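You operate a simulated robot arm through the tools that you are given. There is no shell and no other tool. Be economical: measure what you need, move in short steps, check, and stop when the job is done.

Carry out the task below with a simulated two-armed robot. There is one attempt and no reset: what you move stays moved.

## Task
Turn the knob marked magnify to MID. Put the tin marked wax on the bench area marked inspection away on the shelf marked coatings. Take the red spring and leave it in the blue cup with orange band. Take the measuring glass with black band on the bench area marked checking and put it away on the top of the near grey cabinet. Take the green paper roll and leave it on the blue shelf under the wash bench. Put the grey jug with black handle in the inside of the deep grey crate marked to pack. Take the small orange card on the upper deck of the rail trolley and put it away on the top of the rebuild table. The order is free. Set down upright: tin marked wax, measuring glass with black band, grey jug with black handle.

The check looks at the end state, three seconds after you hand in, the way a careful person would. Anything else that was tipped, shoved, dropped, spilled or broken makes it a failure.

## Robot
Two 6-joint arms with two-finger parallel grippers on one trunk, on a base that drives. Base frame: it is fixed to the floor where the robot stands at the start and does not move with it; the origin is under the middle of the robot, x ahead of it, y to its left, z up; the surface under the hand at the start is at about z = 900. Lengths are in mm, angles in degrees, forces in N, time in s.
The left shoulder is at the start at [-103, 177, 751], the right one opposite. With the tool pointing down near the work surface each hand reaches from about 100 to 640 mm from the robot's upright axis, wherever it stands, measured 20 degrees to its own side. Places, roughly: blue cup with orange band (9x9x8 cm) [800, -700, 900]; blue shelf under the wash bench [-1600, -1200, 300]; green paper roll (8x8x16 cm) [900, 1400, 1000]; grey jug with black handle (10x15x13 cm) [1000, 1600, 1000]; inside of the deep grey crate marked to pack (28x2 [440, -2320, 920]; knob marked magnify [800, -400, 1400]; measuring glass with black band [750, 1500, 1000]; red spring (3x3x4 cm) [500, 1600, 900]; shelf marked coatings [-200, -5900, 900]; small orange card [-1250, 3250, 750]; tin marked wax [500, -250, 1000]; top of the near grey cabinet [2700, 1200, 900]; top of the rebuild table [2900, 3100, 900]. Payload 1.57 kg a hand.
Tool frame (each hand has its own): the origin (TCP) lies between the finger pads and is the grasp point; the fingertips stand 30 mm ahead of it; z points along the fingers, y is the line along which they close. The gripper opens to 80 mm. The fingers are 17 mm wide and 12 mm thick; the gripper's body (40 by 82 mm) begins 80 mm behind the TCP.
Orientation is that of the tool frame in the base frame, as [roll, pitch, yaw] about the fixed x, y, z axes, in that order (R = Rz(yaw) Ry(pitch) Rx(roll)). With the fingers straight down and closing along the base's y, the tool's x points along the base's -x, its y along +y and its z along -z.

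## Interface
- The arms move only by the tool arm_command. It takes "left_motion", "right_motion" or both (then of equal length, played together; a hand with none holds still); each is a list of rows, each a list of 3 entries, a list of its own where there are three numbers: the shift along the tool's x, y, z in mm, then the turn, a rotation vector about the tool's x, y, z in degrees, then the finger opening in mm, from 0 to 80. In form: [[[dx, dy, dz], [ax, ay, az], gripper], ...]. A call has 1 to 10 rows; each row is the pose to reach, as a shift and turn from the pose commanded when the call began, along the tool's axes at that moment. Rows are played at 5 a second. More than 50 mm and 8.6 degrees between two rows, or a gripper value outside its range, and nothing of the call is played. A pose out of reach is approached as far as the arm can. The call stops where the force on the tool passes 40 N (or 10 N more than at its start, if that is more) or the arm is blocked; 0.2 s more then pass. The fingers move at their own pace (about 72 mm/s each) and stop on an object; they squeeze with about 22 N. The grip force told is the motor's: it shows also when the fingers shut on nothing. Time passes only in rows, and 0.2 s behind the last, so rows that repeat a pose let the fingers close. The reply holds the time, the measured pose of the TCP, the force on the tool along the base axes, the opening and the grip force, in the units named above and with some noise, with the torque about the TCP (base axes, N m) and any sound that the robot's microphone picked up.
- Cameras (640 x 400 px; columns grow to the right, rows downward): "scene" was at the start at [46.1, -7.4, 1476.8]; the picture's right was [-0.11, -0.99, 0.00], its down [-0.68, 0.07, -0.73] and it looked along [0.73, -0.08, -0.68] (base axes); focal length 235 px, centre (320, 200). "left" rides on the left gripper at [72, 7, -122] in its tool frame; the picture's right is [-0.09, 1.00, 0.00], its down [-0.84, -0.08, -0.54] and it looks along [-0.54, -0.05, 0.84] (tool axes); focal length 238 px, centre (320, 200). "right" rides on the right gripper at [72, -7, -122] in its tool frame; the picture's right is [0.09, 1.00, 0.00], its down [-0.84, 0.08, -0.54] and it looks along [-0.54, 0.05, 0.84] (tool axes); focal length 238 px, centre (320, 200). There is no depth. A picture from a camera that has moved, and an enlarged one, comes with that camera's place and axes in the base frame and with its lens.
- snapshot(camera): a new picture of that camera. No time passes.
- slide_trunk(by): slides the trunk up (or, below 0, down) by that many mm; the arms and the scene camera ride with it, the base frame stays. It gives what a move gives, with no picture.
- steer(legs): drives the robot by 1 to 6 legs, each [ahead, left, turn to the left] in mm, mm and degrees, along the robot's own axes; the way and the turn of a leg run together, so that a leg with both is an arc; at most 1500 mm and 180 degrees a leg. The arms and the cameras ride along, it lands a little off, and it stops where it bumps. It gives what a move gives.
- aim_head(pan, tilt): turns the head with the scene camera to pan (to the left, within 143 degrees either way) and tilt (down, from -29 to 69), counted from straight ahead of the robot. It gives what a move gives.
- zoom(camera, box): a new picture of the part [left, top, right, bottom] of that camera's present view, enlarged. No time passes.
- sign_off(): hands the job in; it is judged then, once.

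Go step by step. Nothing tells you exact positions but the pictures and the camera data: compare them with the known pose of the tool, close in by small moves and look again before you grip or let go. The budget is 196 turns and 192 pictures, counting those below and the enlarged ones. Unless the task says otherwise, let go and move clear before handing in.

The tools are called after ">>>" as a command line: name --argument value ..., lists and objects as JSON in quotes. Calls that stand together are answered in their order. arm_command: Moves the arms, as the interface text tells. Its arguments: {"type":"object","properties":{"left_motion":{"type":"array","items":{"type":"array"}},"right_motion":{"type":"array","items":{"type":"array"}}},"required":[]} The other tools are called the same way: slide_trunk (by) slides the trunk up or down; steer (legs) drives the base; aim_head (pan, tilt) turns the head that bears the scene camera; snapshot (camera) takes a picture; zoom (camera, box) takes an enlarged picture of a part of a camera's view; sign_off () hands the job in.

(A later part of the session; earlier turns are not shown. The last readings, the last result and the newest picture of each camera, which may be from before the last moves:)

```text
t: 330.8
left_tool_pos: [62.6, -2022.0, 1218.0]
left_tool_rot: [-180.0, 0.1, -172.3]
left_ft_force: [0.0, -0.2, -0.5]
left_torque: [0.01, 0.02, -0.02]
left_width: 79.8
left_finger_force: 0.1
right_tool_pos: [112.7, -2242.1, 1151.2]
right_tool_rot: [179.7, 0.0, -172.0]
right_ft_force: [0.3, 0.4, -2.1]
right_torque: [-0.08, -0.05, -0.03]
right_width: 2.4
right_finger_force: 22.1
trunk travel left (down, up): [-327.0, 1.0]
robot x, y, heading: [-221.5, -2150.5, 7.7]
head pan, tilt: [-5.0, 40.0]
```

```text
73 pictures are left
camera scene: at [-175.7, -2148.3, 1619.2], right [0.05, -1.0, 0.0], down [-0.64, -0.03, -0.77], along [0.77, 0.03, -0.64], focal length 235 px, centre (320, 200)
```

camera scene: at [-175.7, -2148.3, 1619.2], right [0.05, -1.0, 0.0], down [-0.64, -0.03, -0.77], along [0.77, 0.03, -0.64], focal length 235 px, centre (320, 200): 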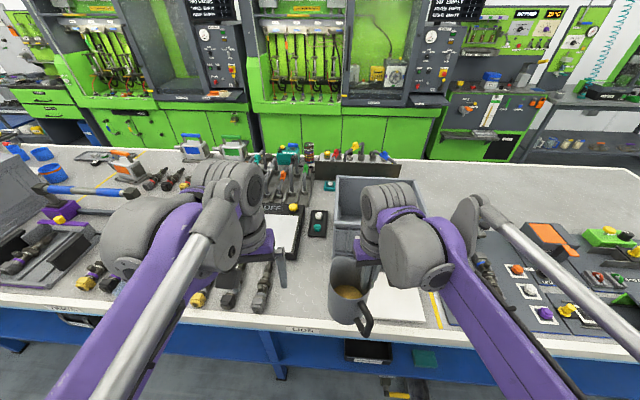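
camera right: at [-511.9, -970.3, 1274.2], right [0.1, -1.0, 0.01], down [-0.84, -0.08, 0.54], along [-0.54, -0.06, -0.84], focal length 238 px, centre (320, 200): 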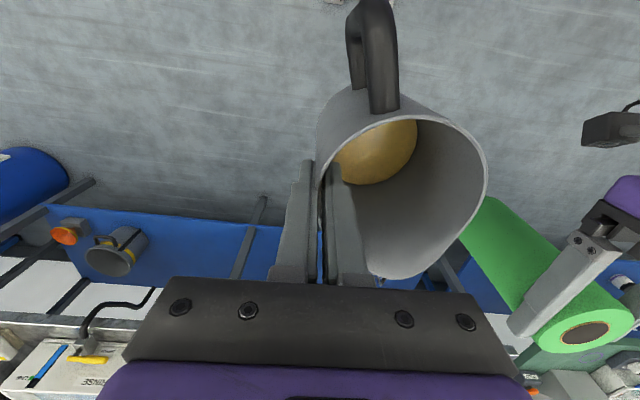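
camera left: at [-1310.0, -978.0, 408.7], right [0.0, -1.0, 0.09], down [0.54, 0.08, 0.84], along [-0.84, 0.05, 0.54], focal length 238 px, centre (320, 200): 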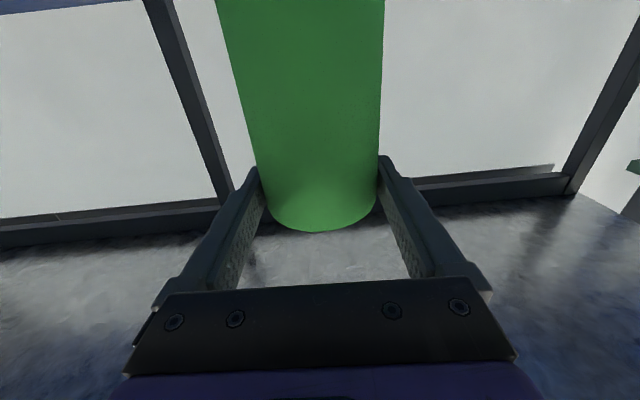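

Crate is ahead, slightly right. Correct the heading and view it closely.

>>> steer --legs '[[0, 0, -7.8], [0, -50, 0]]'

>>> aim_head --pan -15 --tilt 45

>>> snapshot --camera "scene"

>>> snapshot --camera "left"

```text
t: 332.5
left_tool_pos: [77.3, -2112.3, 1217.9]
left_tool_rot: [180.0, 0.1, 179.8]
left_ft_force: [-0.2, -0.2, 0.3]
left_torque: [-0.01, -0.01, 0.01]
left_width: 80.1
left_finger_force: 0.0
right_tool_pos: [96.1, -2337.9, 1151.8]
right_tool_rot: [179.7, 0.1, -179.9]
right_ft_force: [-0.1, -0.4, -2.9]
right_torque: [-0.09, -0.09, 0.01]
right_width: 2.8
right_finger_force: 21.8
trunk travel left (down, up): [-327.0, 1.0]
robot x, y, heading: [-221.4, -2198.6, -0.3]
head pan, tilt: [-5.0, 40.0]
```

```text
t: 333.2
left_tool_pos: [76.5, -2112.1, 1217.9]
left_tool_rot: [-179.9, 0.1, 179.9]
left_ft_force: [0.6, 0.4, -0.1]
left_torque: [-0.02, 0.04, -0.01]
left_width: 80.1
left_finger_force: 0.2
right_tool_pos: [96.4, -2339.0, 1152.8]
right_tool_rot: [179.7, 0.1, -179.9]
right_ft_force: [-0.4, -0.4, -3.1]
right_torque: [-0.08, -0.04, 0.01]
right_width: 2.7
right_finger_force: 22.2
trunk travel left (down, up): [-327.0, 1.0]
robot x, y, heading: [-220.5, -2197.2, -0.0]
head pan, tilt: [-15.0, 45.0]
```

```text
72 pictures are left
camera scene: at [-182.7, -2218.7, 1612.0], right [-0.26, -0.97, 0.0], down [-0.68, 0.19, -0.71], along [0.68, -0.19, -0.71], focal length 235 px, centre (320, 200)
```

scene: 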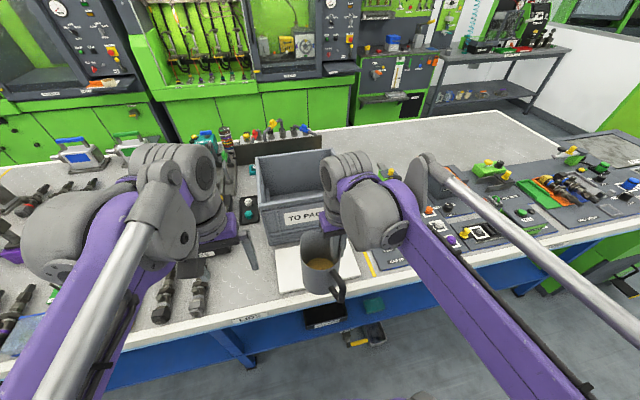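

```text
71 pictures are left
camera left: at [4.6, -2105.0, 1338.9], right [0.09, 1.0, 0.0], down [0.84, -0.08, 0.54], along [0.54, -0.05, -0.84], focal length 238 px, centre (320, 200)
```

left: 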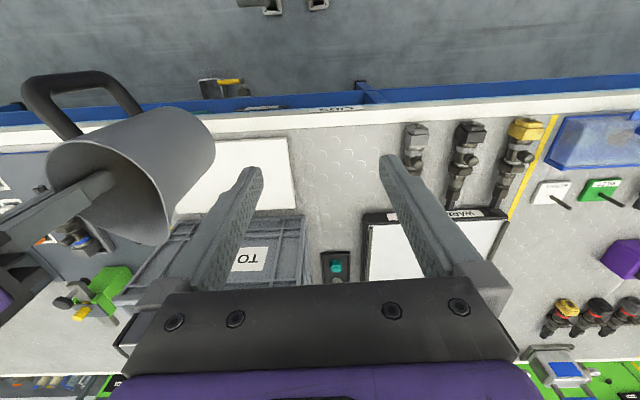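

>>> zoom --camera "scene" --box '[230, 130, 390, 260]'

>>> zoom --camera "left" --box '[90, 150, 330, 300]'

```text
3.08 times, centred on (310, 195) of scene
camera zoom: at [-182.7, -2218.7, 1612.0], right [-0.26, -0.97, 0.0], down [-0.68, 0.19, -0.71], along [0.68, -0.19, -0.71], focal length 724 px, centre (351, 215)
```

zoom: 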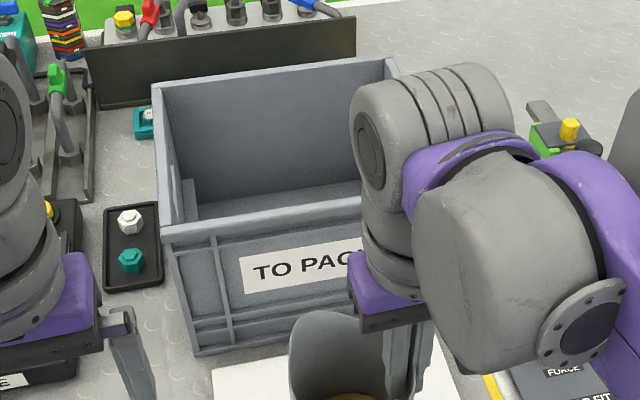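

```text
2.67 times, centred on (210, 225) of left
camera zoom: at [4.6, -2105.0, 1338.9], right [0.09, 1.0, 0.0], down [0.84, -0.08, 0.54], along [0.54, -0.05, -0.84], focal length 636 px, centre (613, 133)
```

zoom: 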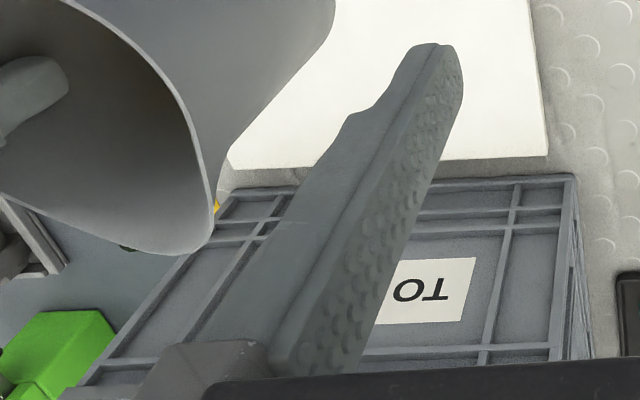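

Crate rim at z≈1105, x 325–575, y -2477…-2172. Jug bottom must clear it: raise the right hand by 95 mm, then drive forward 135 mm.

>>> arm_command --right_motion '[[[0, 0, -25], [0, 0, 0], 0], [[0, 0, -50], [0, 0, 0], 0], [[0, 0, -75], [0, 0, 0], 0], [[0, 0, -98], [0, 0, 0], 0], [[0, 0, -98], [0, 0, 0], 0]]'

>>> steer --legs '[[135, -20, 0]]'

>>> snapshot --camera "scene"

```text
t: 334.4
left_tool_pos: [77.3, -2111.3, 1217.8]
left_tool_rot: [-179.9, 0.1, 180.0]
left_ft_force: [0.5, -0.1, -0.5]
left_torque: [0.03, 0.02, -0.03]
left_width: 79.9
left_finger_force: 0.1
right_tool_pos: [94.1, -2337.8, 1248.4]
right_tool_rot: [179.8, 0.0, -179.9]
right_ft_force: [0.1, -0.5, -2.5]
right_torque: [-0.1, -0.06, 0.03]
right_width: 2.2
right_finger_force: 22.7
trunk travel left (down, up): [-327.0, 1.0]
robot x, y, heading: [-222.1, -2198.5, -0.1]
head pan, tilt: [-15.0, 45.0]
```

```text
t: 335.8
left_tool_pos: [211.7, -2132.8, 1217.3]
left_tool_rot: [-180.0, 0.2, 179.8]
left_ft_force: [0.3, -0.7, -0.8]
left_torque: [-0.02, -0.03, -0.02]
left_width: 80.0
left_finger_force: 0.2
right_tool_pos: [231.3, -2360.1, 1248.3]
right_tool_rot: [179.7, 0.0, 180.0]
right_ft_force: [0.4, 0.1, -3.1]
right_torque: [-0.11, -0.04, 0.01]
right_width: 2.5
right_finger_force: 22.6
trunk travel left (down, up): [-327.0, 1.0]
robot x, y, heading: [-81.1, -2218.0, -0.4]
head pan, tilt: [-15.0, 45.0]
```

```text
68 pictures are left
camera scene: at [-46.5, -2238.9, 1611.7], right [-0.26, -0.96, 0.0], down [-0.68, 0.19, -0.71], along [0.68, -0.19, -0.71], focal length 235 px, centre (320, 200)
```

scene: 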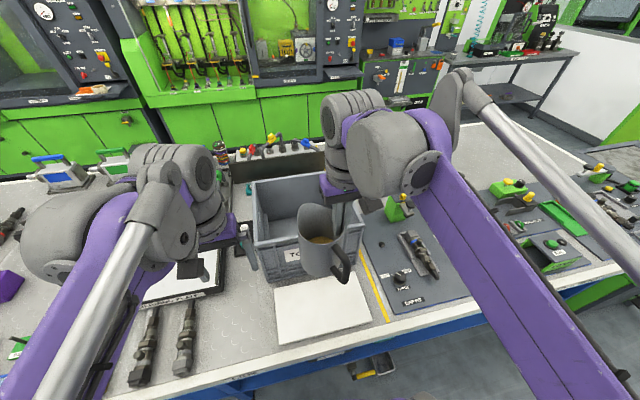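

>>> arm_command --right_motion '[[[-38, -2, 0], [0, 0, 0], 0], [[-76, -4, 0], [0, 0, 0], 0], [[-114, -6, 0], [0, 0, 0], 0], [[-152, -8, 0], [0, 0, 0], 0], [[-190, -10, 0], [0, 0, 0], 0], [[-226, -10, 0], [0, 0, 0], 0], [[-226, -10, 0], [0, 0, 0], 0]]'

>>> snapshot --camera "right"

>>> zoom --camera "scene" --box '[230, 130, 390, 280]'

```text
t: 337.4
left_tool_pos: [214.8, -2133.7, 1217.5]
left_tool_rot: [-179.9, 0.1, 179.8]
left_ft_force: [-0.6, -0.2, 0.3]
left_torque: [-0.02, -0.03, 0.0]
left_width: 80.0
left_finger_force: 0.0
right_tool_pos: [457.8, -2370.3, 1252.2]
right_tool_rot: [179.7, 0.0, -180.0]
right_ft_force: [-0.2, -0.1, -2.7]
right_torque: [-0.11, -0.08, -0.02]
right_width: 2.6
right_finger_force: 22.1
trunk travel left (down, up): [-327.0, 1.0]
robot x, y, heading: [-82.8, -2220.9, -0.4]
head pan, tilt: [-15.0, 45.0]
```

```text
67 pictures are left
camera right: at [384.3, -2377.3, 1372.9], right [-0.09, 1.0, 0.01], down [0.84, 0.07, 0.54], along [0.54, 0.05, -0.84], focal length 238 px, centre (320, 200)
```

right: 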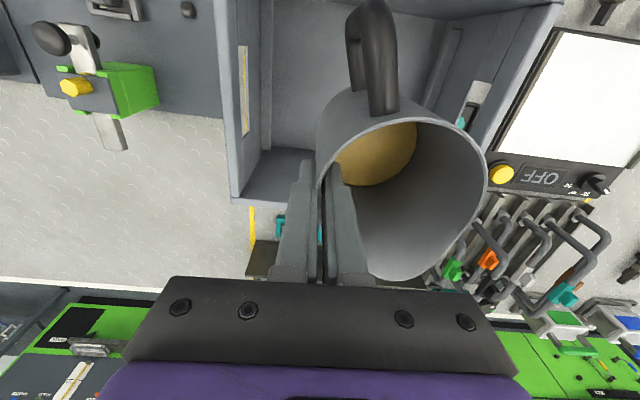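

```text
2.67 times, centred on (310, 205) of scene
camera zoom: at [-45.9, -2239.1, 1611.9], right [-0.26, -0.96, 0.0], down [-0.68, 0.19, -0.71], along [0.68, -0.19, -0.71], focal length 627 px, centre (347, 187)
```

zoom: 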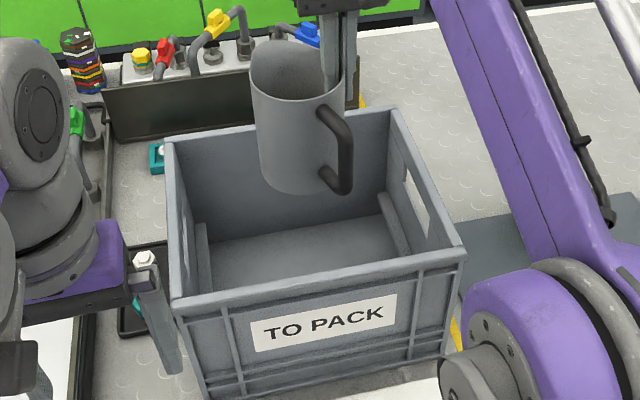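

The jug is centred over the crate. Lower into it in steps.

>>> arm_command --right_motion '[[[0, 0, 35], [0, 0, 0], 0], [[0, 0, 70], [0, 0, 0], 0], [[0, 0, 105], [0, 0, 0], 0], [[0, 0, 140], [0, 0, 0], 0], [[0, 0, 140], [0, 0, 0], 0]]'

>>> zoom --camera "scene" --box '[230, 130, 390, 280]'

>>> snapshot --camera "right"

```text
t: 338.6
left_tool_pos: [215.3, -2132.7, 1217.6]
left_tool_rot: [-179.9, 0.1, 179.7]
left_ft_force: [0.2, 0.1, -0.3]
left_torque: [0.0, 0.02, 0.02]
left_width: 80.1
left_finger_force: 0.2
right_tool_pos: [457.7, -2366.3, 1110.2]
right_tool_rot: [179.7, 0.0, -180.0]
right_ft_force: [-0.5, 0.1, -2.8]
right_torque: [-0.14, -0.02, -0.01]
right_width: 2.6
right_finger_force: 21.9
trunk travel left (down, up): [-327.0, 1.0]
robot x, y, heading: [-80.0, -2217.6, -0.3]
head pan, tilt: [-15.0, 45.0]
```

```text
2.67 times, centred on (310, 205) of scene
camera zoom: at [-44.8, -2239.1, 1612.0], right [-0.26, -0.96, 0.0], down [-0.68, 0.19, -0.71], along [0.68, -0.19, -0.71], focal length 627 px, centre (347, 187)
```

zoom: 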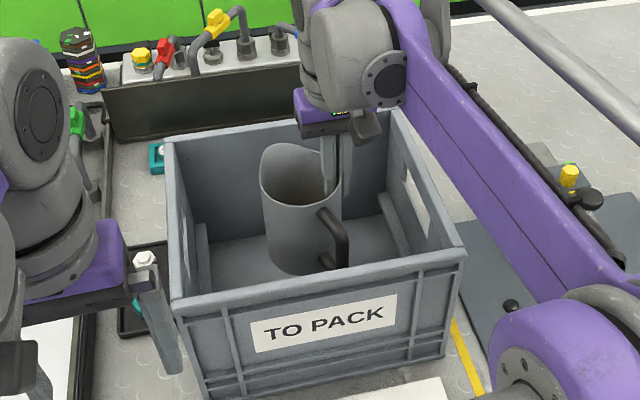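

```text
64 pictures are left
camera right: at [385.1, -2373.1, 1232.8], right [-0.09, 1.0, 0.01], down [0.84, 0.08, 0.54], along [0.54, 0.05, -0.84], focal length 238 px, centre (320, 200)
```

right: 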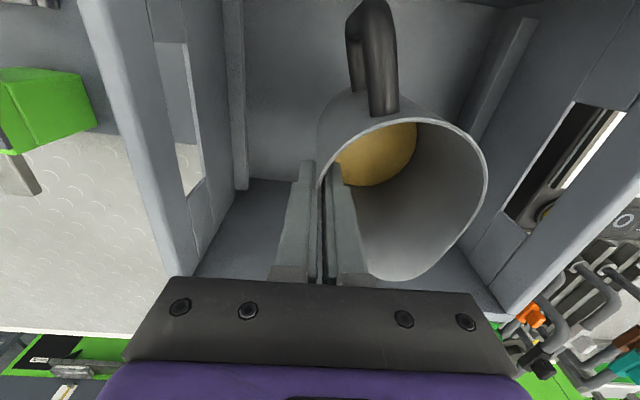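

>>> arm_command --right_motion '[[[0, -2, 25], [0, 0, 0], 0], [[0, -2, 50], [0, 0, 0], 0], [[0, -2, 72], [0, 0, 0], 0], [[0, -2, 80], [0, 0, 0], 0], [[0, -2, 80], [0, 0, 0], 0]]'

>>> zoom --camera "scene" --box '[230, 130, 430, 280]'

```text
t: 339.8
left_tool_pos: [215.6, -2133.1, 1217.2]
left_tool_rot: [180.0, 0.1, 179.8]
left_ft_force: [-0.6, -0.9, 0.0]
left_torque: [0.0, 0.01, -0.02]
left_width: 79.8
left_finger_force: 0.0
right_tool_pos: [458.9, -2371.1, 1029.1]
right_tool_rot: [179.7, 0.0, -180.0]
right_ft_force: [-0.2, 0.3, -3.1]
right_torque: [-0.09, -0.03, 0.01]
right_width: 2.9
right_finger_force: 21.6
trunk travel left (down, up): [-327.0, 1.0]
robot x, y, heading: [-80.3, -2219.2, -0.3]
head pan, tilt: [-15.0, 45.0]
```

```text
2.67 times, centred on (330, 205) of scene
camera zoom: at [-44.8, -2239.1, 1611.9], right [-0.26, -0.96, 0.0], down [-0.68, 0.19, -0.71], along [0.68, -0.19, -0.71], focal length 627 px, centre (293, 187)
```

zoom: 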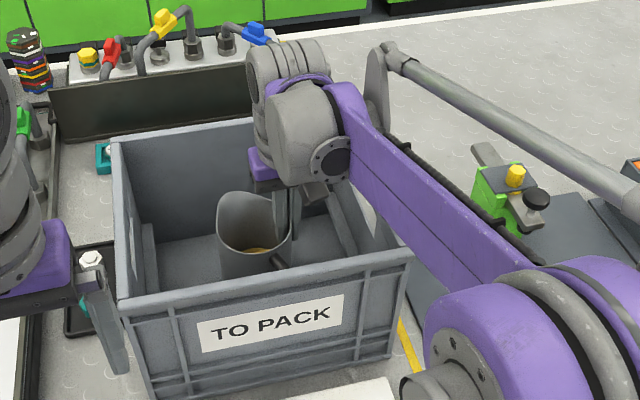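

>>> arm_command --right_motion '[[[0, 0, 3], [0, 0, 0], 0], [[0, 0, 6], [0, 0, 0], 0], [[0, 0, 6], [0, 0, 0], 0]]'

>>> arm_command --right_motion '[[[0, 0, 2], [0, 0, 0], 0], [[0, 0, 4], [0, 0, 0], 0], [[0, 0, 4], [0, 0, 0], 0]]'

```text
t: 340.6
left_tool_pos: [214.7, -2133.9, 1216.4]
left_tool_rot: [180.0, 0.1, 179.8]
left_ft_force: [-0.4, -0.5, -0.3]
left_torque: [0.0, 0.0, 0.02]
left_width: 79.9
left_finger_force: 0.0
right_tool_pos: [457.1, -2371.1, 1022.1]
right_tool_rot: [179.7, 0.0, -180.0]
right_ft_force: [0.4, 1.0, -2.5]
right_torque: [-0.11, -0.06, 0.03]
right_width: 2.5
right_finger_force: 22.0
trunk travel left (down, up): [-327.0, 1.0]
robot x, y, heading: [-82.5, -2222.6, -0.4]
head pan, tilt: [-15.0, 45.0]
```

```text
t: 341.4
left_tool_pos: [214.3, -2134.0, 1218.1]
left_tool_rot: [-179.9, 0.2, 179.8]
left_ft_force: [-0.4, 0.2, 0.1]
left_torque: [0.0, 0.01, 0.01]
left_width: 80.1
left_finger_force: 0.1
right_tool_pos: [457.7, -2371.4, 1020.6]
right_tool_rot: [179.8, 0.2, -179.9]
right_ft_force: [6.8, -4.5, 20.2]
right_torque: [-0.42, -0.13, -0.01]
right_width: 3.0
right_finger_force: 21.9
trunk travel left (down, up): [-327.0, 1.0]
robot x, y, heading: [-82.4, -2219.9, -0.7]
head pan, tilt: [-15.0, 45.0]
```

Contact. Release with a small relief and lift straight out.

>>> arm_command --right_motion '[[[0, 0, -2], [0, 0, 0], 0], [[0, 0, -2], [0, 0, 0], 20], [[0, 0, -2], [0, 0, 0], 36], [[0, 0, -2], [0, 0, 0], 36], [[0, 0, -40], [0, 0, 0], 36], [[0, 0, -85], [0, 0, 0], 36], [[0, 0, -130], [0, 0, 0], 36], [[0, 0, -175], [0, 0, 0], 36], [[0, 0, -215], [0, 0, 0], 36]]'

>>> snapshot --camera "right"

>>> zoom --camera "scene" --box '[230, 130, 390, 280]'

```text
t: 343.4
left_tool_pos: [213.9, -2133.8, 1219.1]
left_tool_rot: [-179.9, 0.2, 179.8]
left_ft_force: [-0.9, 0.0, 0.3]
left_torque: [-0.03, 0.03, -0.04]
left_width: 80.1
left_finger_force: 0.0
right_tool_pos: [457.8, -2371.7, 1234.3]
right_tool_rot: [179.7, 0.0, -180.0]
right_ft_force: [-0.1, -0.6, -0.6]
right_torque: [0.03, 0.0, 0.01]
right_width: 36.2
right_finger_force: 0.0
trunk travel left (down, up): [-327.0, 1.0]
robot x, y, heading: [-81.0, -2219.9, -0.5]
head pan, tilt: [-15.0, 45.0]
```

```text
62 pictures are left
camera right: at [384.8, -2378.9, 1357.5], right [-0.09, 1.0, 0.0], down [0.84, 0.07, 0.54], along [0.54, 0.05, -0.84], focal length 238 px, centre (320, 200)
```

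right: 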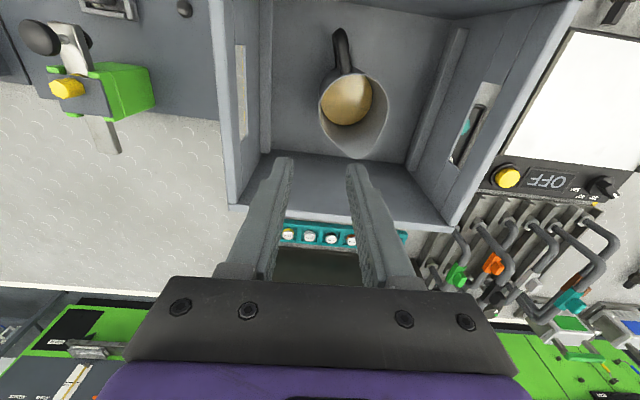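

```text
2.67 times, centred on (310, 205) of scene
camera zoom: at [-44.9, -2238.9, 1612.0], right [-0.26, -0.96, 0.0], down [-0.68, 0.19, -0.71], along [0.68, -0.19, -0.71], focal length 627 px, centre (347, 187)
```

zoom: 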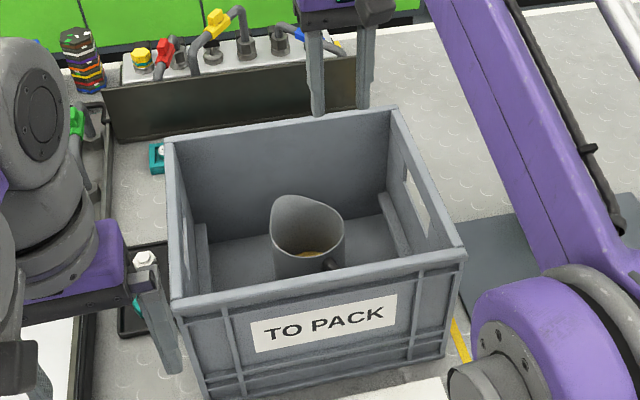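

Jug stands upright in the crate. Tuck the right hand and drive to the wax tin.

>>> arm_command --right_motion '[[[45, 0, -15], [0, 0, 0], 36], [[90, 0, -15], [0, 0, 0], 36], [[135, 0, -15], [0, 0, 0], 36], [[180, 0, -15], [0, 0, 0], 36], [[225, 0, -15], [0, 0, 0], 36]]'

>>> steer --legs '[[-150, 0, 0.5], [0, 1400, 0], [0, 460, 0]]'

>>> aim_head --pan 5 --tilt 45

>>> snapshot --camera "scene"

```text
t: 344.6
left_tool_pos: [212.0, -2134.4, 1218.1]
left_tool_rot: [180.0, 0.2, 179.8]
left_ft_force: [-0.1, -0.9, 1.1]
left_torque: [-0.03, -0.04, 0.03]
left_width: 80.2
left_finger_force: 0.1
right_tool_pos: [228.9, -2372.0, 1250.8]
right_tool_rot: [179.7, 0.1, 180.0]
right_ft_force: [-0.9, -0.1, -1.1]
right_torque: [0.01, 0.02, -0.03]
right_width: 36.0
right_finger_force: 0.1
trunk travel left (down, up): [-327.0, 1.0]
robot x, y, heading: [-83.3, -2222.3, -0.3]
head pan, tilt: [-15.0, 45.0]
```

```text
t: 362.3
left_tool_pos: [16.5, -246.6, 1218.0]
left_tool_rot: [-180.0, 0.1, -177.9]
left_ft_force: [-0.5, 0.7, -0.9]
left_torque: [0.01, 0.02, 0.0]
left_width: 79.9
left_finger_force: 0.1
right_tool_pos: [41.8, -485.6, 1250.3]
right_tool_rot: [179.8, 0.0, -177.6]
right_ft_force: [0.3, -0.3, 0.1]
right_torque: [-0.01, 0.02, -0.03]
right_width: 36.2
right_finger_force: 0.2
trunk travel left (down, up): [-327.0, 1.0]
robot x, y, heading: [-275.2, -345.8, 1.8]
head pan, tilt: [-15.0, 45.0]
```

```text
t: 363.1
left_tool_pos: [16.3, -247.4, 1217.4]
left_tool_rot: [179.9, 0.2, -178.0]
left_ft_force: [-0.7, 0.0, 0.1]
left_torque: [0.04, 0.0, 0.02]
left_width: 80.3
left_finger_force: 0.1
right_tool_pos: [41.4, -484.0, 1252.4]
right_tool_rot: [179.7, 0.0, -177.8]
right_ft_force: [-0.8, -0.3, 0.1]
right_torque: [-0.02, -0.01, 0.01]
right_width: 35.7
right_finger_force: 0.0
trunk travel left (down, up): [-327.0, 1.0]
robot x, y, heading: [-272.5, -347.9, 2.0]
head pan, tilt: [5.0, 45.0]
```

```text
60 pictures are left
camera scene: at [-237.0, -335.6, 1611.9], right [0.12, -0.99, 0.0], down [-0.7, -0.08, -0.71], along [0.7, 0.08, -0.71], focal length 235 px, centre (320, 200)
```

scene: 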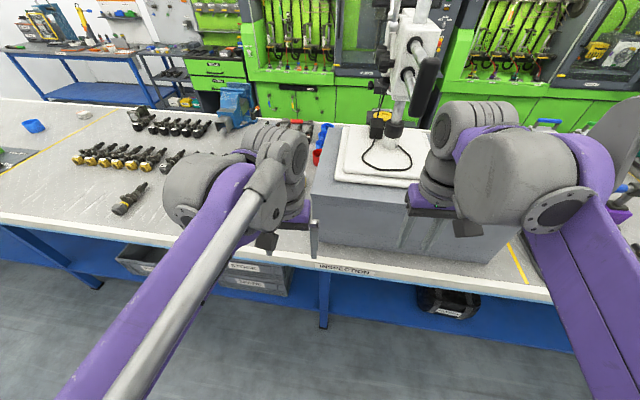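

>>> steer --legs '[[250, 0, -2]]'

>>> snapshot --camera "left"

>>> snapshot --camera "scene"

```text
t: 364.6
left_tool_pos: [170.8, -253.3, 1223.7]
left_tool_rot: [-179.8, 1.3, 180.0]
left_ft_force: [0.7, -0.5, 0.1]
left_torque: [-0.02, -0.02, -0.01]
left_width: 80.2
left_finger_force: 0.0
right_tool_pos: [169.1, -492.5, 1255.9]
right_tool_rot: [179.9, 0.0, -179.5]
right_ft_force: [-0.4, -0.9, -0.7]
right_torque: [0.01, -0.02, -0.02]
right_width: 36.0
right_finger_force: 0.1
trunk travel left (down, up): [-327.0, 1.0]
robot x, y, heading: [-103.4, -340.3, -0.3]
head pan, tilt: [5.0, 45.0]
stopped in leg 1: the robot was blocked; the commanded pose is now the measured one
```

```text
59 pictures are left
camera left: at [96.5, -246.2, 1343.8], right [0.09, 1.0, 0.0], down [0.82, -0.08, 0.56], along [0.56, -0.05, -0.83], focal length 238 px, centre (320, 200)
```

left: 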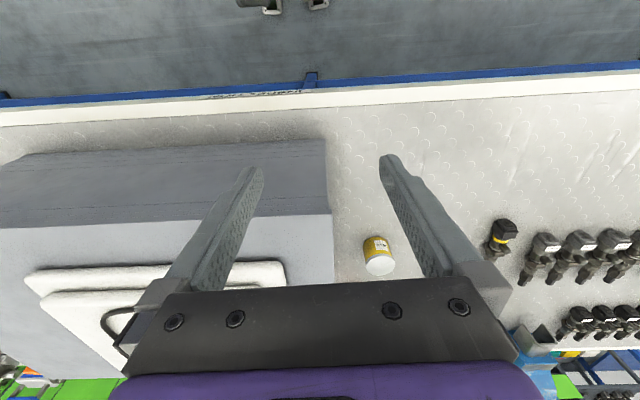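

```text
58 pictures are left
camera scene: at [-93.4, -332.1, 1612.8], right [0.09, -1.0, 0.0], down [-0.69, -0.06, -0.72], along [0.72, 0.06, -0.69], focal length 235 px, centre (320, 200)
```

scene: 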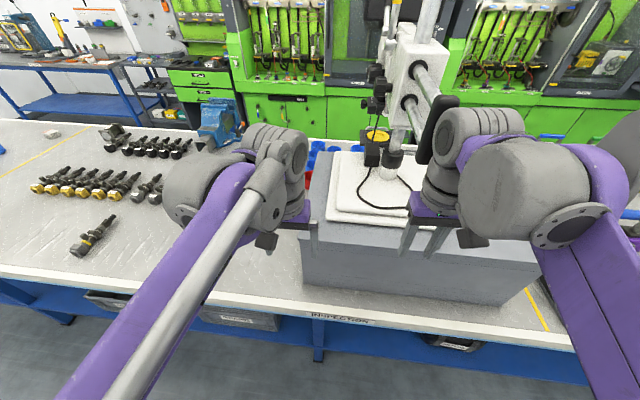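

A bench leg blocks here. Back a little, shift left 255 mm, and go in next to the tin.

>>> steer --legs '[[-60, 0, 0], [0, 255, 0.3], [160, 0, 0]]'

>>> arm_command --left_motion '[[[-45, -7, 0], [0, -0.5, 0], 80], [[-90, -14, 0], [0, -1.3, 0], 80], [[-135, -21, 0], [0, -1.3, 0], 80], [[-180, -28, 0], [0, -1.3, 0], 80], [[-215, -33, 20], [0, -1.3, 0], 80], [[-245, -38, 50], [0, -1.3, 0], 80], [[-245, -38, 90], [0, -1.3, 0], 80]]'

>>> snapshot --camera "left"

```text
t: 369.1
left_tool_pos: [295.0, 5.5, 1216.5]
left_tool_rot: [-180.0, 0.1, -179.4]
left_ft_force: [0.4, -0.2, -0.6]
left_torque: [-0.04, 0.01, -0.02]
left_width: 79.9
left_finger_force: 0.0
right_tool_pos: [299.9, -232.7, 1249.4]
right_tool_rot: [179.7, -1.1, -178.9]
right_ft_force: [-0.1, 0.4, -0.9]
right_torque: [-0.01, -0.02, -0.02]
right_width: 36.0
right_finger_force: 0.0
trunk travel left (down, up): [-327.0, 1.0]
robot x, y, heading: [1.8, -85.6, 0.7]
head pan, tilt: [5.0, 45.0]
```

```text
t: 370.7
left_tool_pos: [543.7, -29.8, 1126.3]
left_tool_rot: [-180.0, 1.4, -179.4]
left_ft_force: [0.0, 0.5, -0.4]
left_torque: [-0.02, -0.01, -0.01]
left_width: 80.1
left_finger_force: 0.1
right_tool_pos: [301.5, -232.2, 1249.0]
right_tool_rot: [179.7, -1.0, -178.9]
right_ft_force: [-0.7, 0.8, -0.2]
right_torque: [0.01, 0.0, -0.01]
right_width: 36.0
right_finger_force: 0.2
trunk travel left (down, up): [-327.0, 1.0]
robot x, y, heading: [-0.1, -88.6, 0.7]
head pan, tilt: [5.0, 45.0]
```

```text
57 pictures are left
camera left: at [468.2, -23.0, 1246.0], right [0.08, 1.0, 0.0], down [0.82, -0.07, 0.56], along [0.56, -0.05, -0.83], focal length 238 px, centre (320, 200)
```

left: 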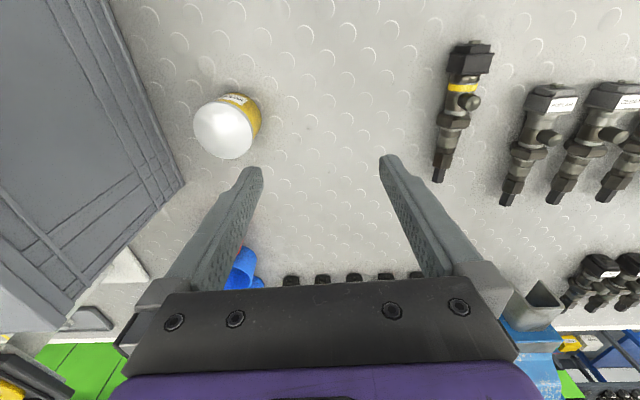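

Tin centre ≈[547,-143], ~65 mm wide. Move over it and lower partway.

>>> arm_command --left_motion '[[[-1, -40, 0], [0, 1.4, 0], 80], [[-2, -80, 0], [0, 1.4, 0], 80], [[-3, -112, 10], [0, 1.4, 0], 80], [[-3, -112, 50], [0, 1.4, 0], 80], [[-3, -112, 90], [0, 1.4, 0], 80], [[-3, -112, 90], [0, 1.4, 0], 80]]'

>>> snapshot --camera "left"

```text
t: 372.1
left_tool_pos: [549.2, -144.5, 1035.7]
left_tool_rot: [-180.0, 0.0, -179.4]
left_ft_force: [0.3, -0.6, -0.1]
left_torque: [0.0, 0.01, 0.01]
left_width: 79.5
left_finger_force: 0.0
right_tool_pos: [300.6, -233.0, 1248.8]
right_tool_rot: [179.7, -1.1, -179.0]
right_ft_force: [-0.9, -0.1, 0.2]
right_torque: [-0.02, 0.03, 0.03]
right_width: 36.1
right_finger_force: 0.0
trunk travel left (down, up): [-327.0, 1.0]
robot x, y, heading: [1.6, -84.0, 0.5]
head pan, tilt: [5.0, 45.0]
```

```text
56 pictures are left
camera left: at [478.2, -137.3, 1157.7], right [0.08, 1.0, 0.0], down [0.84, -0.07, 0.54], along [0.54, -0.05, -0.84], focal length 238 px, centre (320, 200)
```

left: 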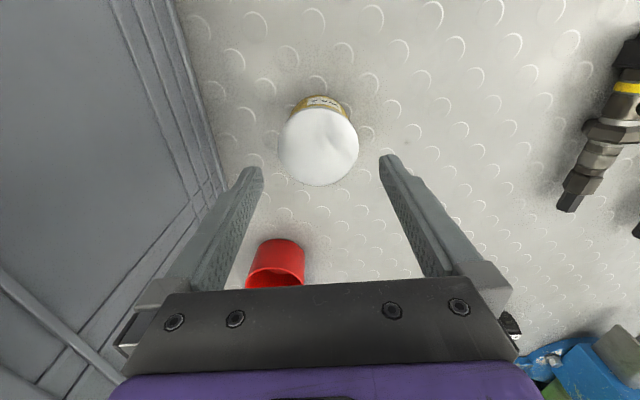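

Before choosing the grip I look at the target rack's shelf spacing from here.

>>> aim_head --pan -92 --tilt 10

>>> zoom --camera "scene" --box '[270, 120, 390, 210]'

```text
t: 373.8
left_tool_pos: [550.7, -144.0, 1035.8]
left_tool_rot: [-180.0, 0.0, -179.4]
left_ft_force: [0.5, -0.8, -0.2]
left_torque: [0.01, -0.01, 0.02]
left_width: 79.9
left_finger_force: 0.1
right_tool_pos: [300.9, -234.2, 1249.3]
right_tool_rot: [179.7, -1.0, -178.8]
right_ft_force: [-0.1, 0.0, 0.1]
right_torque: [0.02, 0.01, 0.02]
right_width: 36.0
right_finger_force: 0.0
trunk travel left (down, up): [-327.0, 1.0]
robot x, y, heading: [-0.8, -81.7, 0.6]
head pan, tilt: [-92.0, 10.0]
```

```text
4.44 times, centred on (330, 165) of scene
camera zoom: at [-42.9, -177.6, 1666.9], right [-1.0, 0.03, 0.0], down [0.0, 0.17, -0.98], along [-0.03, -0.98, -0.17], focal length 1046 px, centre (276, 356)
```

zoom: 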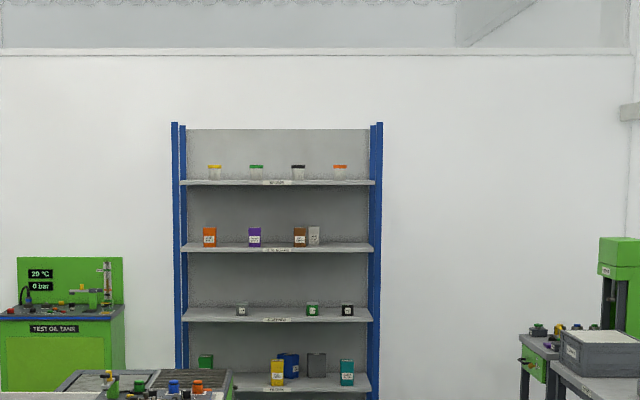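

The coatings shelf (z≈880, next shelf ~1260) needs a tilted hand. I pitch the left hand 40° forward here, above the tin, and check.

>>> arm_command --left_motion '[[[0, 0, -20], [0, -8, 0], 80], [[0, 0, -20], [0, -16, 0], 80], [[0, 0, -20], [0, -24, 0], 80], [[0, 0, -20], [0, -32, 0], 80], [[0, 0, -20], [0, -40, 0], 80], [[0, 0, -20], [0, -40, 0], 80]]'

>>> aim_head --pan 0 --tilt 45

>>> snapshot --camera "left"

>>> snapshot --camera "scene"

```text
t: 375.2
left_tool_pos: [547.8, -143.2, 1057.4]
left_tool_rot: [-180.0, 40.1, -179.5]
left_ft_force: [0.5, -0.5, -0.9]
left_torque: [0.04, -0.03, -0.02]
left_width: 79.8
left_finger_force: 0.0
right_tool_pos: [301.3, -232.9, 1248.7]
right_tool_rot: [179.7, -1.0, -178.9]
right_ft_force: [1.3, 0.1, -0.2]
right_torque: [0.02, 0.0, 0.01]
right_width: 36.3
right_finger_force: 0.1
trunk travel left (down, up): [-327.0, 1.0]
robot x, y, heading: [-0.2, -86.6, 0.4]
head pan, tilt: [-92.0, 10.0]
```

```text
t: 376.9
left_tool_pos: [547.5, -142.3, 1058.3]
left_tool_rot: [180.0, 40.0, -179.4]
left_ft_force: [0.0, 0.3, 0.8]
left_torque: [-0.03, 0.04, 0.01]
left_width: 80.1
left_finger_force: 0.1
right_tool_pos: [300.9, -234.4, 1248.7]
right_tool_rot: [179.8, -1.0, -178.9]
right_ft_force: [0.5, -0.4, -0.2]
right_torque: [-0.02, 0.02, 0.01]
right_width: 36.1
right_finger_force: 0.0
trunk travel left (down, up): [-327.0, 1.0]
robot x, y, heading: [1.4, -87.2, 0.6]
head pan, tilt: [0.0, 45.0]
```

```text
54 pictures are left
camera left: at [415.0, -136.7, 1104.6], right [0.06, 1.0, 0.06], down [0.29, -0.07, 0.95], along [0.95, -0.04, -0.3], focal length 238 px, centre (320, 200)
```

left: 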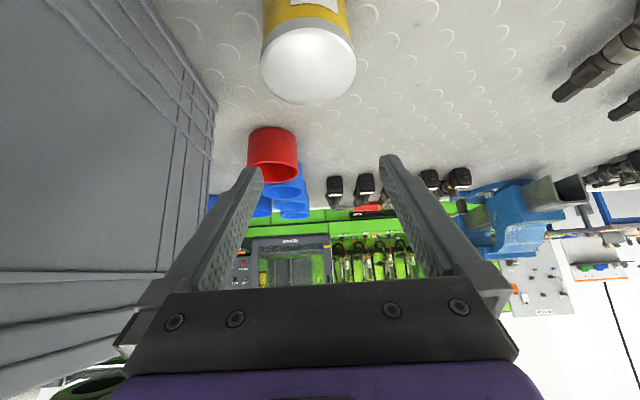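

```text
53 pictures are left
camera scene: at [40.9, -84.0, 1612.0], right [0.01, -1.0, 0.0], down [-0.71, -0.01, -0.71], along [0.71, 0.01, -0.71], focal length 235 px, centre (320, 200)
```

scene: 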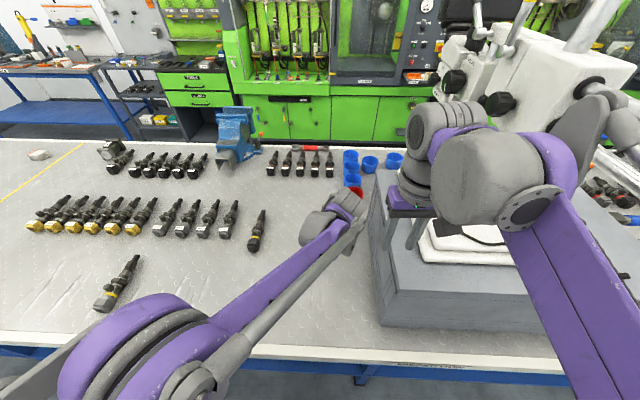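

>>> arm_command --left_motion '[[[24, -2, 26], [0, 0, 0], 80], [[44, -2, 48], [0, 0, 0], 80], [[44, -2, 48], [0, 0, 0], 80]]'

>>> snapshot --camera "left"

>>> snapshot --camera "right"

```text
t: 377.7
left_tool_pos: [543.8, -145.9, 993.2]
left_tool_rot: [180.0, 40.0, -179.4]
left_ft_force: [-0.6, 1.1, 0.2]
left_torque: [-0.02, -0.03, 0.0]
left_width: 79.9
left_finger_force: 0.1
right_tool_pos: [301.2, -233.4, 1248.8]
right_tool_rot: [179.7, -0.9, -178.9]
right_ft_force: [-0.7, 0.8, -0.1]
right_torque: [0.0, -0.01, 0.0]
right_width: 36.1
right_finger_force: 0.1
trunk travel left (down, up): [-327.0, 1.0]
robot x, y, heading: [2.1, -87.7, 0.4]
head pan, tilt: [0.0, 45.0]
```

```text
52 pictures are left
camera left: at [410.4, -139.4, 1039.4], right [0.06, 1.0, 0.06], down [0.29, -0.07, 0.95], along [0.95, -0.04, -0.3], focal length 238 px, centre (320, 200)
```

left: 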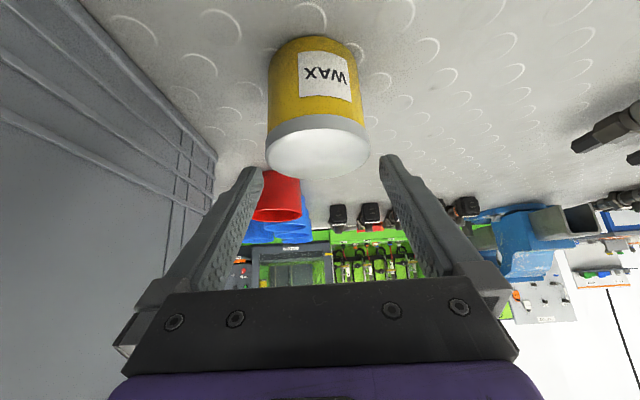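

```text
51 pictures are left
camera right: at [230.5, -241.5, 1372.9], right [-0.11, 0.99, 0.01], down [0.84, 0.09, 0.53], along [0.52, 0.06, -0.85], focal length 238 px, centre (320, 200)
```

right: 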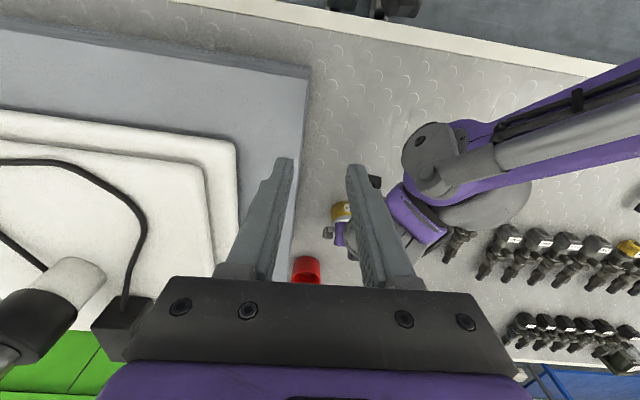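

>>> arm_command --left_motion '[[[12, 1, 16], [0, 0, 0], 80], [[25, 1, 33], [0, 0, 0], 80], [[25, 1, 33], [0, 0, 0], 80], [[25, 1, 33], [0, 0, 0], 55], [[25, 1, 33], [0, 0, 0], 55], [[25, 1, 33], [0, 0, 0], 55]]'

>>> snapshot --camera "left"

```text
t: 379.1
left_tool_pos: [546.0, -146.2, 952.3]
left_tool_rot: [180.0, 39.9, -179.3]
left_ft_force: [0.0, 1.2, -0.2]
left_torque: [0.03, -0.02, 0.0]
left_width: 67.4
left_finger_force: 22.1
right_tool_pos: [301.3, -233.1, 1248.9]
right_tool_rot: [179.7, -1.0, -178.9]
right_ft_force: [-0.3, 0.0, 0.1]
right_torque: [-0.01, -0.01, -0.01]
right_width: 36.1
right_finger_force: 0.0
trunk travel left (down, up): [-327.0, 1.0]
robot x, y, heading: [-0.3, -85.8, 0.5]
head pan, tilt: [0.0, 45.0]
```

```text
50 pictures are left
camera left: at [412.7, -140.1, 998.3], right [0.06, 1.0, 0.06], down [0.29, -0.07, 0.95], along [0.95, -0.04, -0.3], focal length 238 px, centre (320, 200)
```

left: 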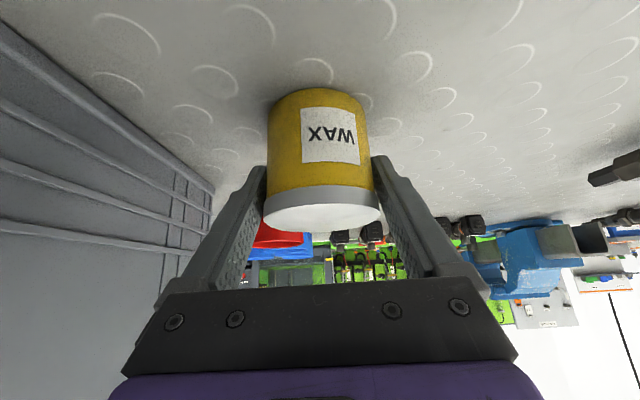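

Tin gripped. Lift vertically and retract.

>>> arm_command --left_motion '[[[-13, 0, -15], [0, 0, 0], 55], [[-39, 0, -46], [0, 0, 0], 55], [[-64, 0, -77], [0, 0, 0], 55], [[-90, 0, -107], [0, 0, 0], 55], [[-116, 0, -138], [0, 0, 0], 55], [[-85, 0, -164], [0, 0, 0], 55], [[-54, 0, -190], [0, 0, 0], 55], [[-23, 0, -216], [0, 0, 0], 55], [[8, 0, -242], [0, 0, 0], 55]]'

>>> snapshot --camera "scene"

```text
t: 381.1
left_tool_pos: [382.9, -146.8, 1131.8]
left_tool_rot: [-179.9, 40.0, -179.5]
left_ft_force: [0.1, 0.8, -1.2]
left_torque: [-0.02, -0.06, -0.01]
left_width: 67.7
left_finger_force: 21.7
right_tool_pos: [300.6, -233.8, 1249.8]
right_tool_rot: [179.8, -1.0, -178.9]
right_ft_force: [-0.5, -0.4, 0.0]
right_torque: [0.02, -0.01, -0.04]
right_width: 36.3
right_finger_force: 0.0
trunk travel left (down, up): [-327.0, 1.0]
robot x, y, heading: [0.1, -85.9, 0.4]
head pan, tilt: [0.0, 45.0]
```

```text
49 pictures are left
camera scene: at [39.6, -83.4, 1611.9], right [0.01, -1.0, 0.0], down [-0.71, -0.01, -0.71], along [0.71, 0.01, -0.71], focal length 235 px, centre (320, 200)
```

scene: 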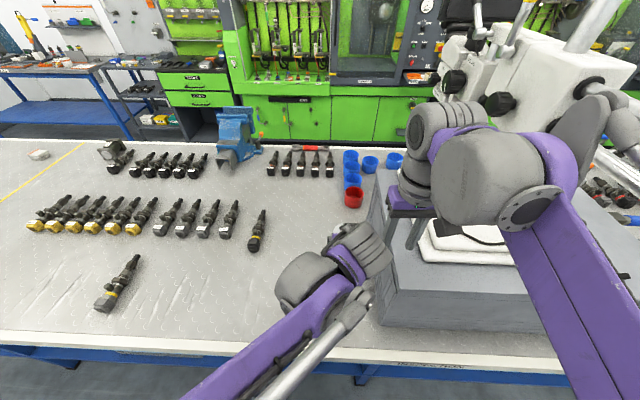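

Now back off, turn right 90° and drive down the aisle toward the rack.

>>> steer --legs '[[-330, 0, 0], [0, 0, -90.4], [1500, 0, 0], [1500, 0, 0], [1200, 0, 0]]'

>>> aim_head --pan 0 --tilt 25

>>> snapshot --camera "scene"

```text
t: 405.8
left_tool_pos: [-389.5, -4534.4, 1130.5]
left_tool_rot: [-179.9, 39.8, 89.5]
left_ft_force: [-0.1, -1.7, -3.6]
left_torque: [0.06, 0.04, 0.0]
left_width: 67.1
left_finger_force: 21.6
right_tool_pos: [-474.7, -4449.5, 1248.9]
right_tool_rot: [179.8, -1.3, 90.1]
right_ft_force: [0.7, -0.7, -0.2]
right_torque: [0.06, -0.01, -0.01]
right_width: 36.1
right_finger_force: 0.0
trunk travel left (down, up): [-327.0, 1.0]
robot x, y, heading: [-319.7, -4147.3, -90.4]
head pan, tilt: [0.0, 45.0]
stopped in leg 5: the robot was blocked; the commanded pose is now the measured one
```

```text
t: 406.6
left_tool_pos: [-389.1, -4527.7, 1132.1]
left_tool_rot: [180.0, 40.0, 89.7]
left_ft_force: [0.4, 0.3, -1.1]
left_torque: [0.05, 0.05, -0.02]
left_width: 67.5
left_finger_force: 22.2
right_tool_pos: [-472.9, -4441.5, 1248.7]
right_tool_rot: [179.8, -1.0, 90.0]
right_ft_force: [0.0, -0.1, -0.4]
right_torque: [-0.02, 0.0, 0.0]
right_width: 35.7
right_finger_force: 0.1
trunk travel left (down, up): [-327.0, 1.0]
robot x, y, heading: [-319.7, -4145.4, -90.4]
head pan, tilt: [0.0, 25.0]
```

```text
48 pictures are left
camera scene: at [-318.4, -4192.0, 1642.4], right [-1.0, 0.01, 0.0], down [0.0, 0.42, -0.91], along [-0.01, -0.91, -0.42], focal length 235 px, centre (320, 200)
```

scene: 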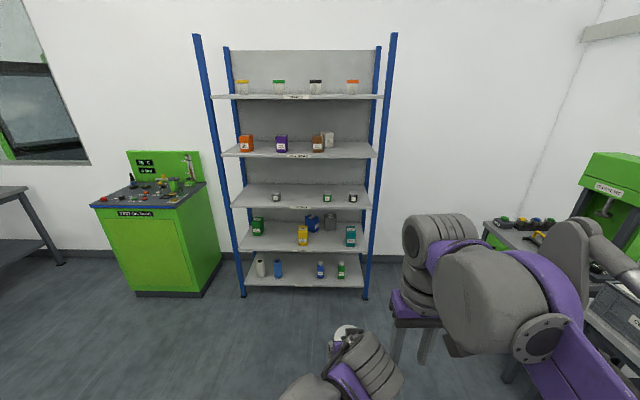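

Something blocks the base; I look down around it.

>>> aim_head --pan 35 --tilt 60

>>> snapshot --camera "scene"

>>> aim_head --pan -60 --tilt 55

>>> snapshot --camera "scene"

```text
t: 407.6
left_tool_pos: [-389.5, -4529.5, 1132.6]
left_tool_rot: [-179.9, 40.0, 89.4]
left_ft_force: [-0.1, 0.6, -1.3]
left_torque: [0.01, 0.01, -0.02]
left_width: 67.3
left_finger_force: 22.0
right_tool_pos: [-473.9, -4442.9, 1248.5]
right_tool_rot: [179.6, -1.1, 90.0]
right_ft_force: [-0.6, 0.1, 0.5]
right_torque: [0.03, -0.02, -0.03]
right_width: 36.1
right_finger_force: 0.1
trunk travel left (down, up): [-327.0, 1.0]
robot x, y, heading: [-320.1, -4147.4, -90.5]
head pan, tilt: [35.0, 60.0]
```

```text
47 pictures are left
camera scene: at [-280.4, -4156.4, 1592.5], right [-0.83, -0.56, 0.0], down [-0.49, 0.71, -0.5], along [0.28, -0.41, -0.87], focal length 235 px, centre (320, 200)
```

scene: 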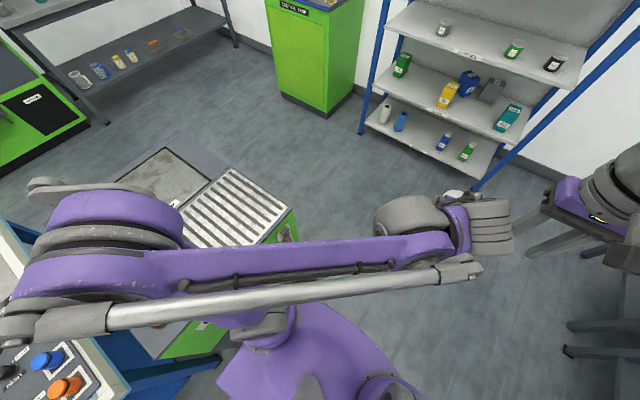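

```text
t: 409.3
left_tool_pos: [-389.4, -4528.8, 1130.5]
left_tool_rot: [180.0, 39.9, 89.6]
left_ft_force: [-1.1, -0.1, -1.6]
left_torque: [0.03, 0.01, -0.01]
left_width: 67.3
left_finger_force: 21.5
right_tool_pos: [-472.2, -4442.5, 1248.8]
right_tool_rot: [179.8, -0.9, 90.0]
right_ft_force: [0.5, 0.9, 0.1]
right_torque: [0.0, 0.0, -0.03]
right_width: 36.1
right_finger_force: 0.1
trunk travel left (down, up): [-327.0, 1.0]
robot x, y, heading: [-322.8, -4146.3, -90.7]
head pan, tilt: [-60.0, 55.0]
```

```text
46 pictures are left
camera scene: at [-380.6, -4136.8, 1598.5], right [-0.49, 0.87, 0.0], down [0.71, 0.4, -0.57], along [-0.5, -0.28, -0.82], focal length 235 px, centre (320, 200)
```

scene: 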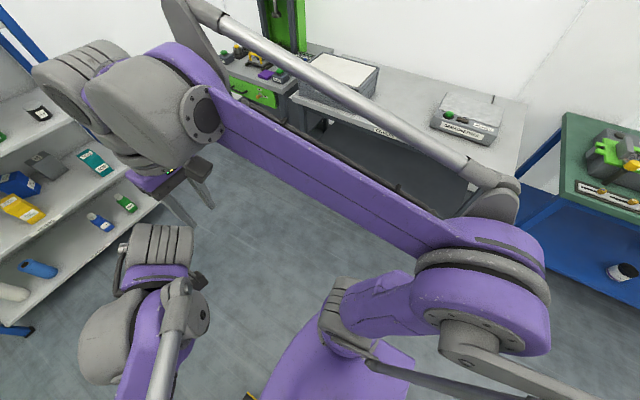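

A green cart's corner at front-left blocks. Back off, shift right 200 mm, and continue; the shelf front is at y≈-5700 with free room around x≈-200.

>>> steer --legs '[[-60, 0, 0.5], [0, -200, 0], [900, 0, 0]]'

>>> aim_head --pan 12 --tilt 45

>>> snapshot --camera "scene"

```text
t: 416.6
left_tool_pos: [-584.2, -5367.1, 1130.8]
left_tool_rot: [180.0, 40.0, 90.2]
left_ft_force: [0.0, 0.7, -2.1]
left_torque: [0.0, 0.03, 0.02]
left_width: 67.2
left_finger_force: 22.3
right_tool_pos: [-669.9, -5281.6, 1249.4]
right_tool_rot: [179.8, -1.1, 90.6]
right_ft_force: [0.5, 0.0, -0.3]
right_torque: [0.01, -0.02, 0.04]
right_width: 35.9
right_finger_force: 0.1
trunk travel left (down, up): [-327.0, 1.0]
robot x, y, heading: [-518.2, -4982.3, -89.9]
head pan, tilt: [-60.0, 55.0]
```

```text
t: 418.0
left_tool_pos: [-583.8, -5367.5, 1131.1]
left_tool_rot: [179.9, 39.9, 90.1]
left_ft_force: [-0.4, 0.0, -2.3]
left_torque: [0.0, -0.04, 0.0]
left_width: 67.0
left_finger_force: 21.7
right_tool_pos: [-670.3, -5282.2, 1249.6]
right_tool_rot: [179.9, -1.0, 90.6]
right_ft_force: [0.6, -0.8, 0.6]
right_torque: [0.0, -0.01, 0.02]
right_width: 36.1
right_finger_force: 0.0
trunk travel left (down, up): [-327.0, 1.0]
robot x, y, heading: [-518.4, -4983.4, -90.1]
head pan, tilt: [12.0, 45.0]
```

```text
45 pictures are left
camera scene: at [-500.0, -5018.1, 1611.9], right [-0.98, -0.21, 0.0], down [-0.15, 0.69, -0.71], along [0.15, -0.69, -0.71], focal length 235 px, centre (320, 200)
```

scene: 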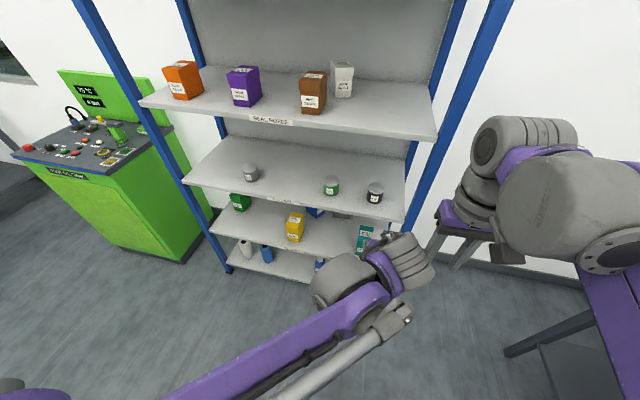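

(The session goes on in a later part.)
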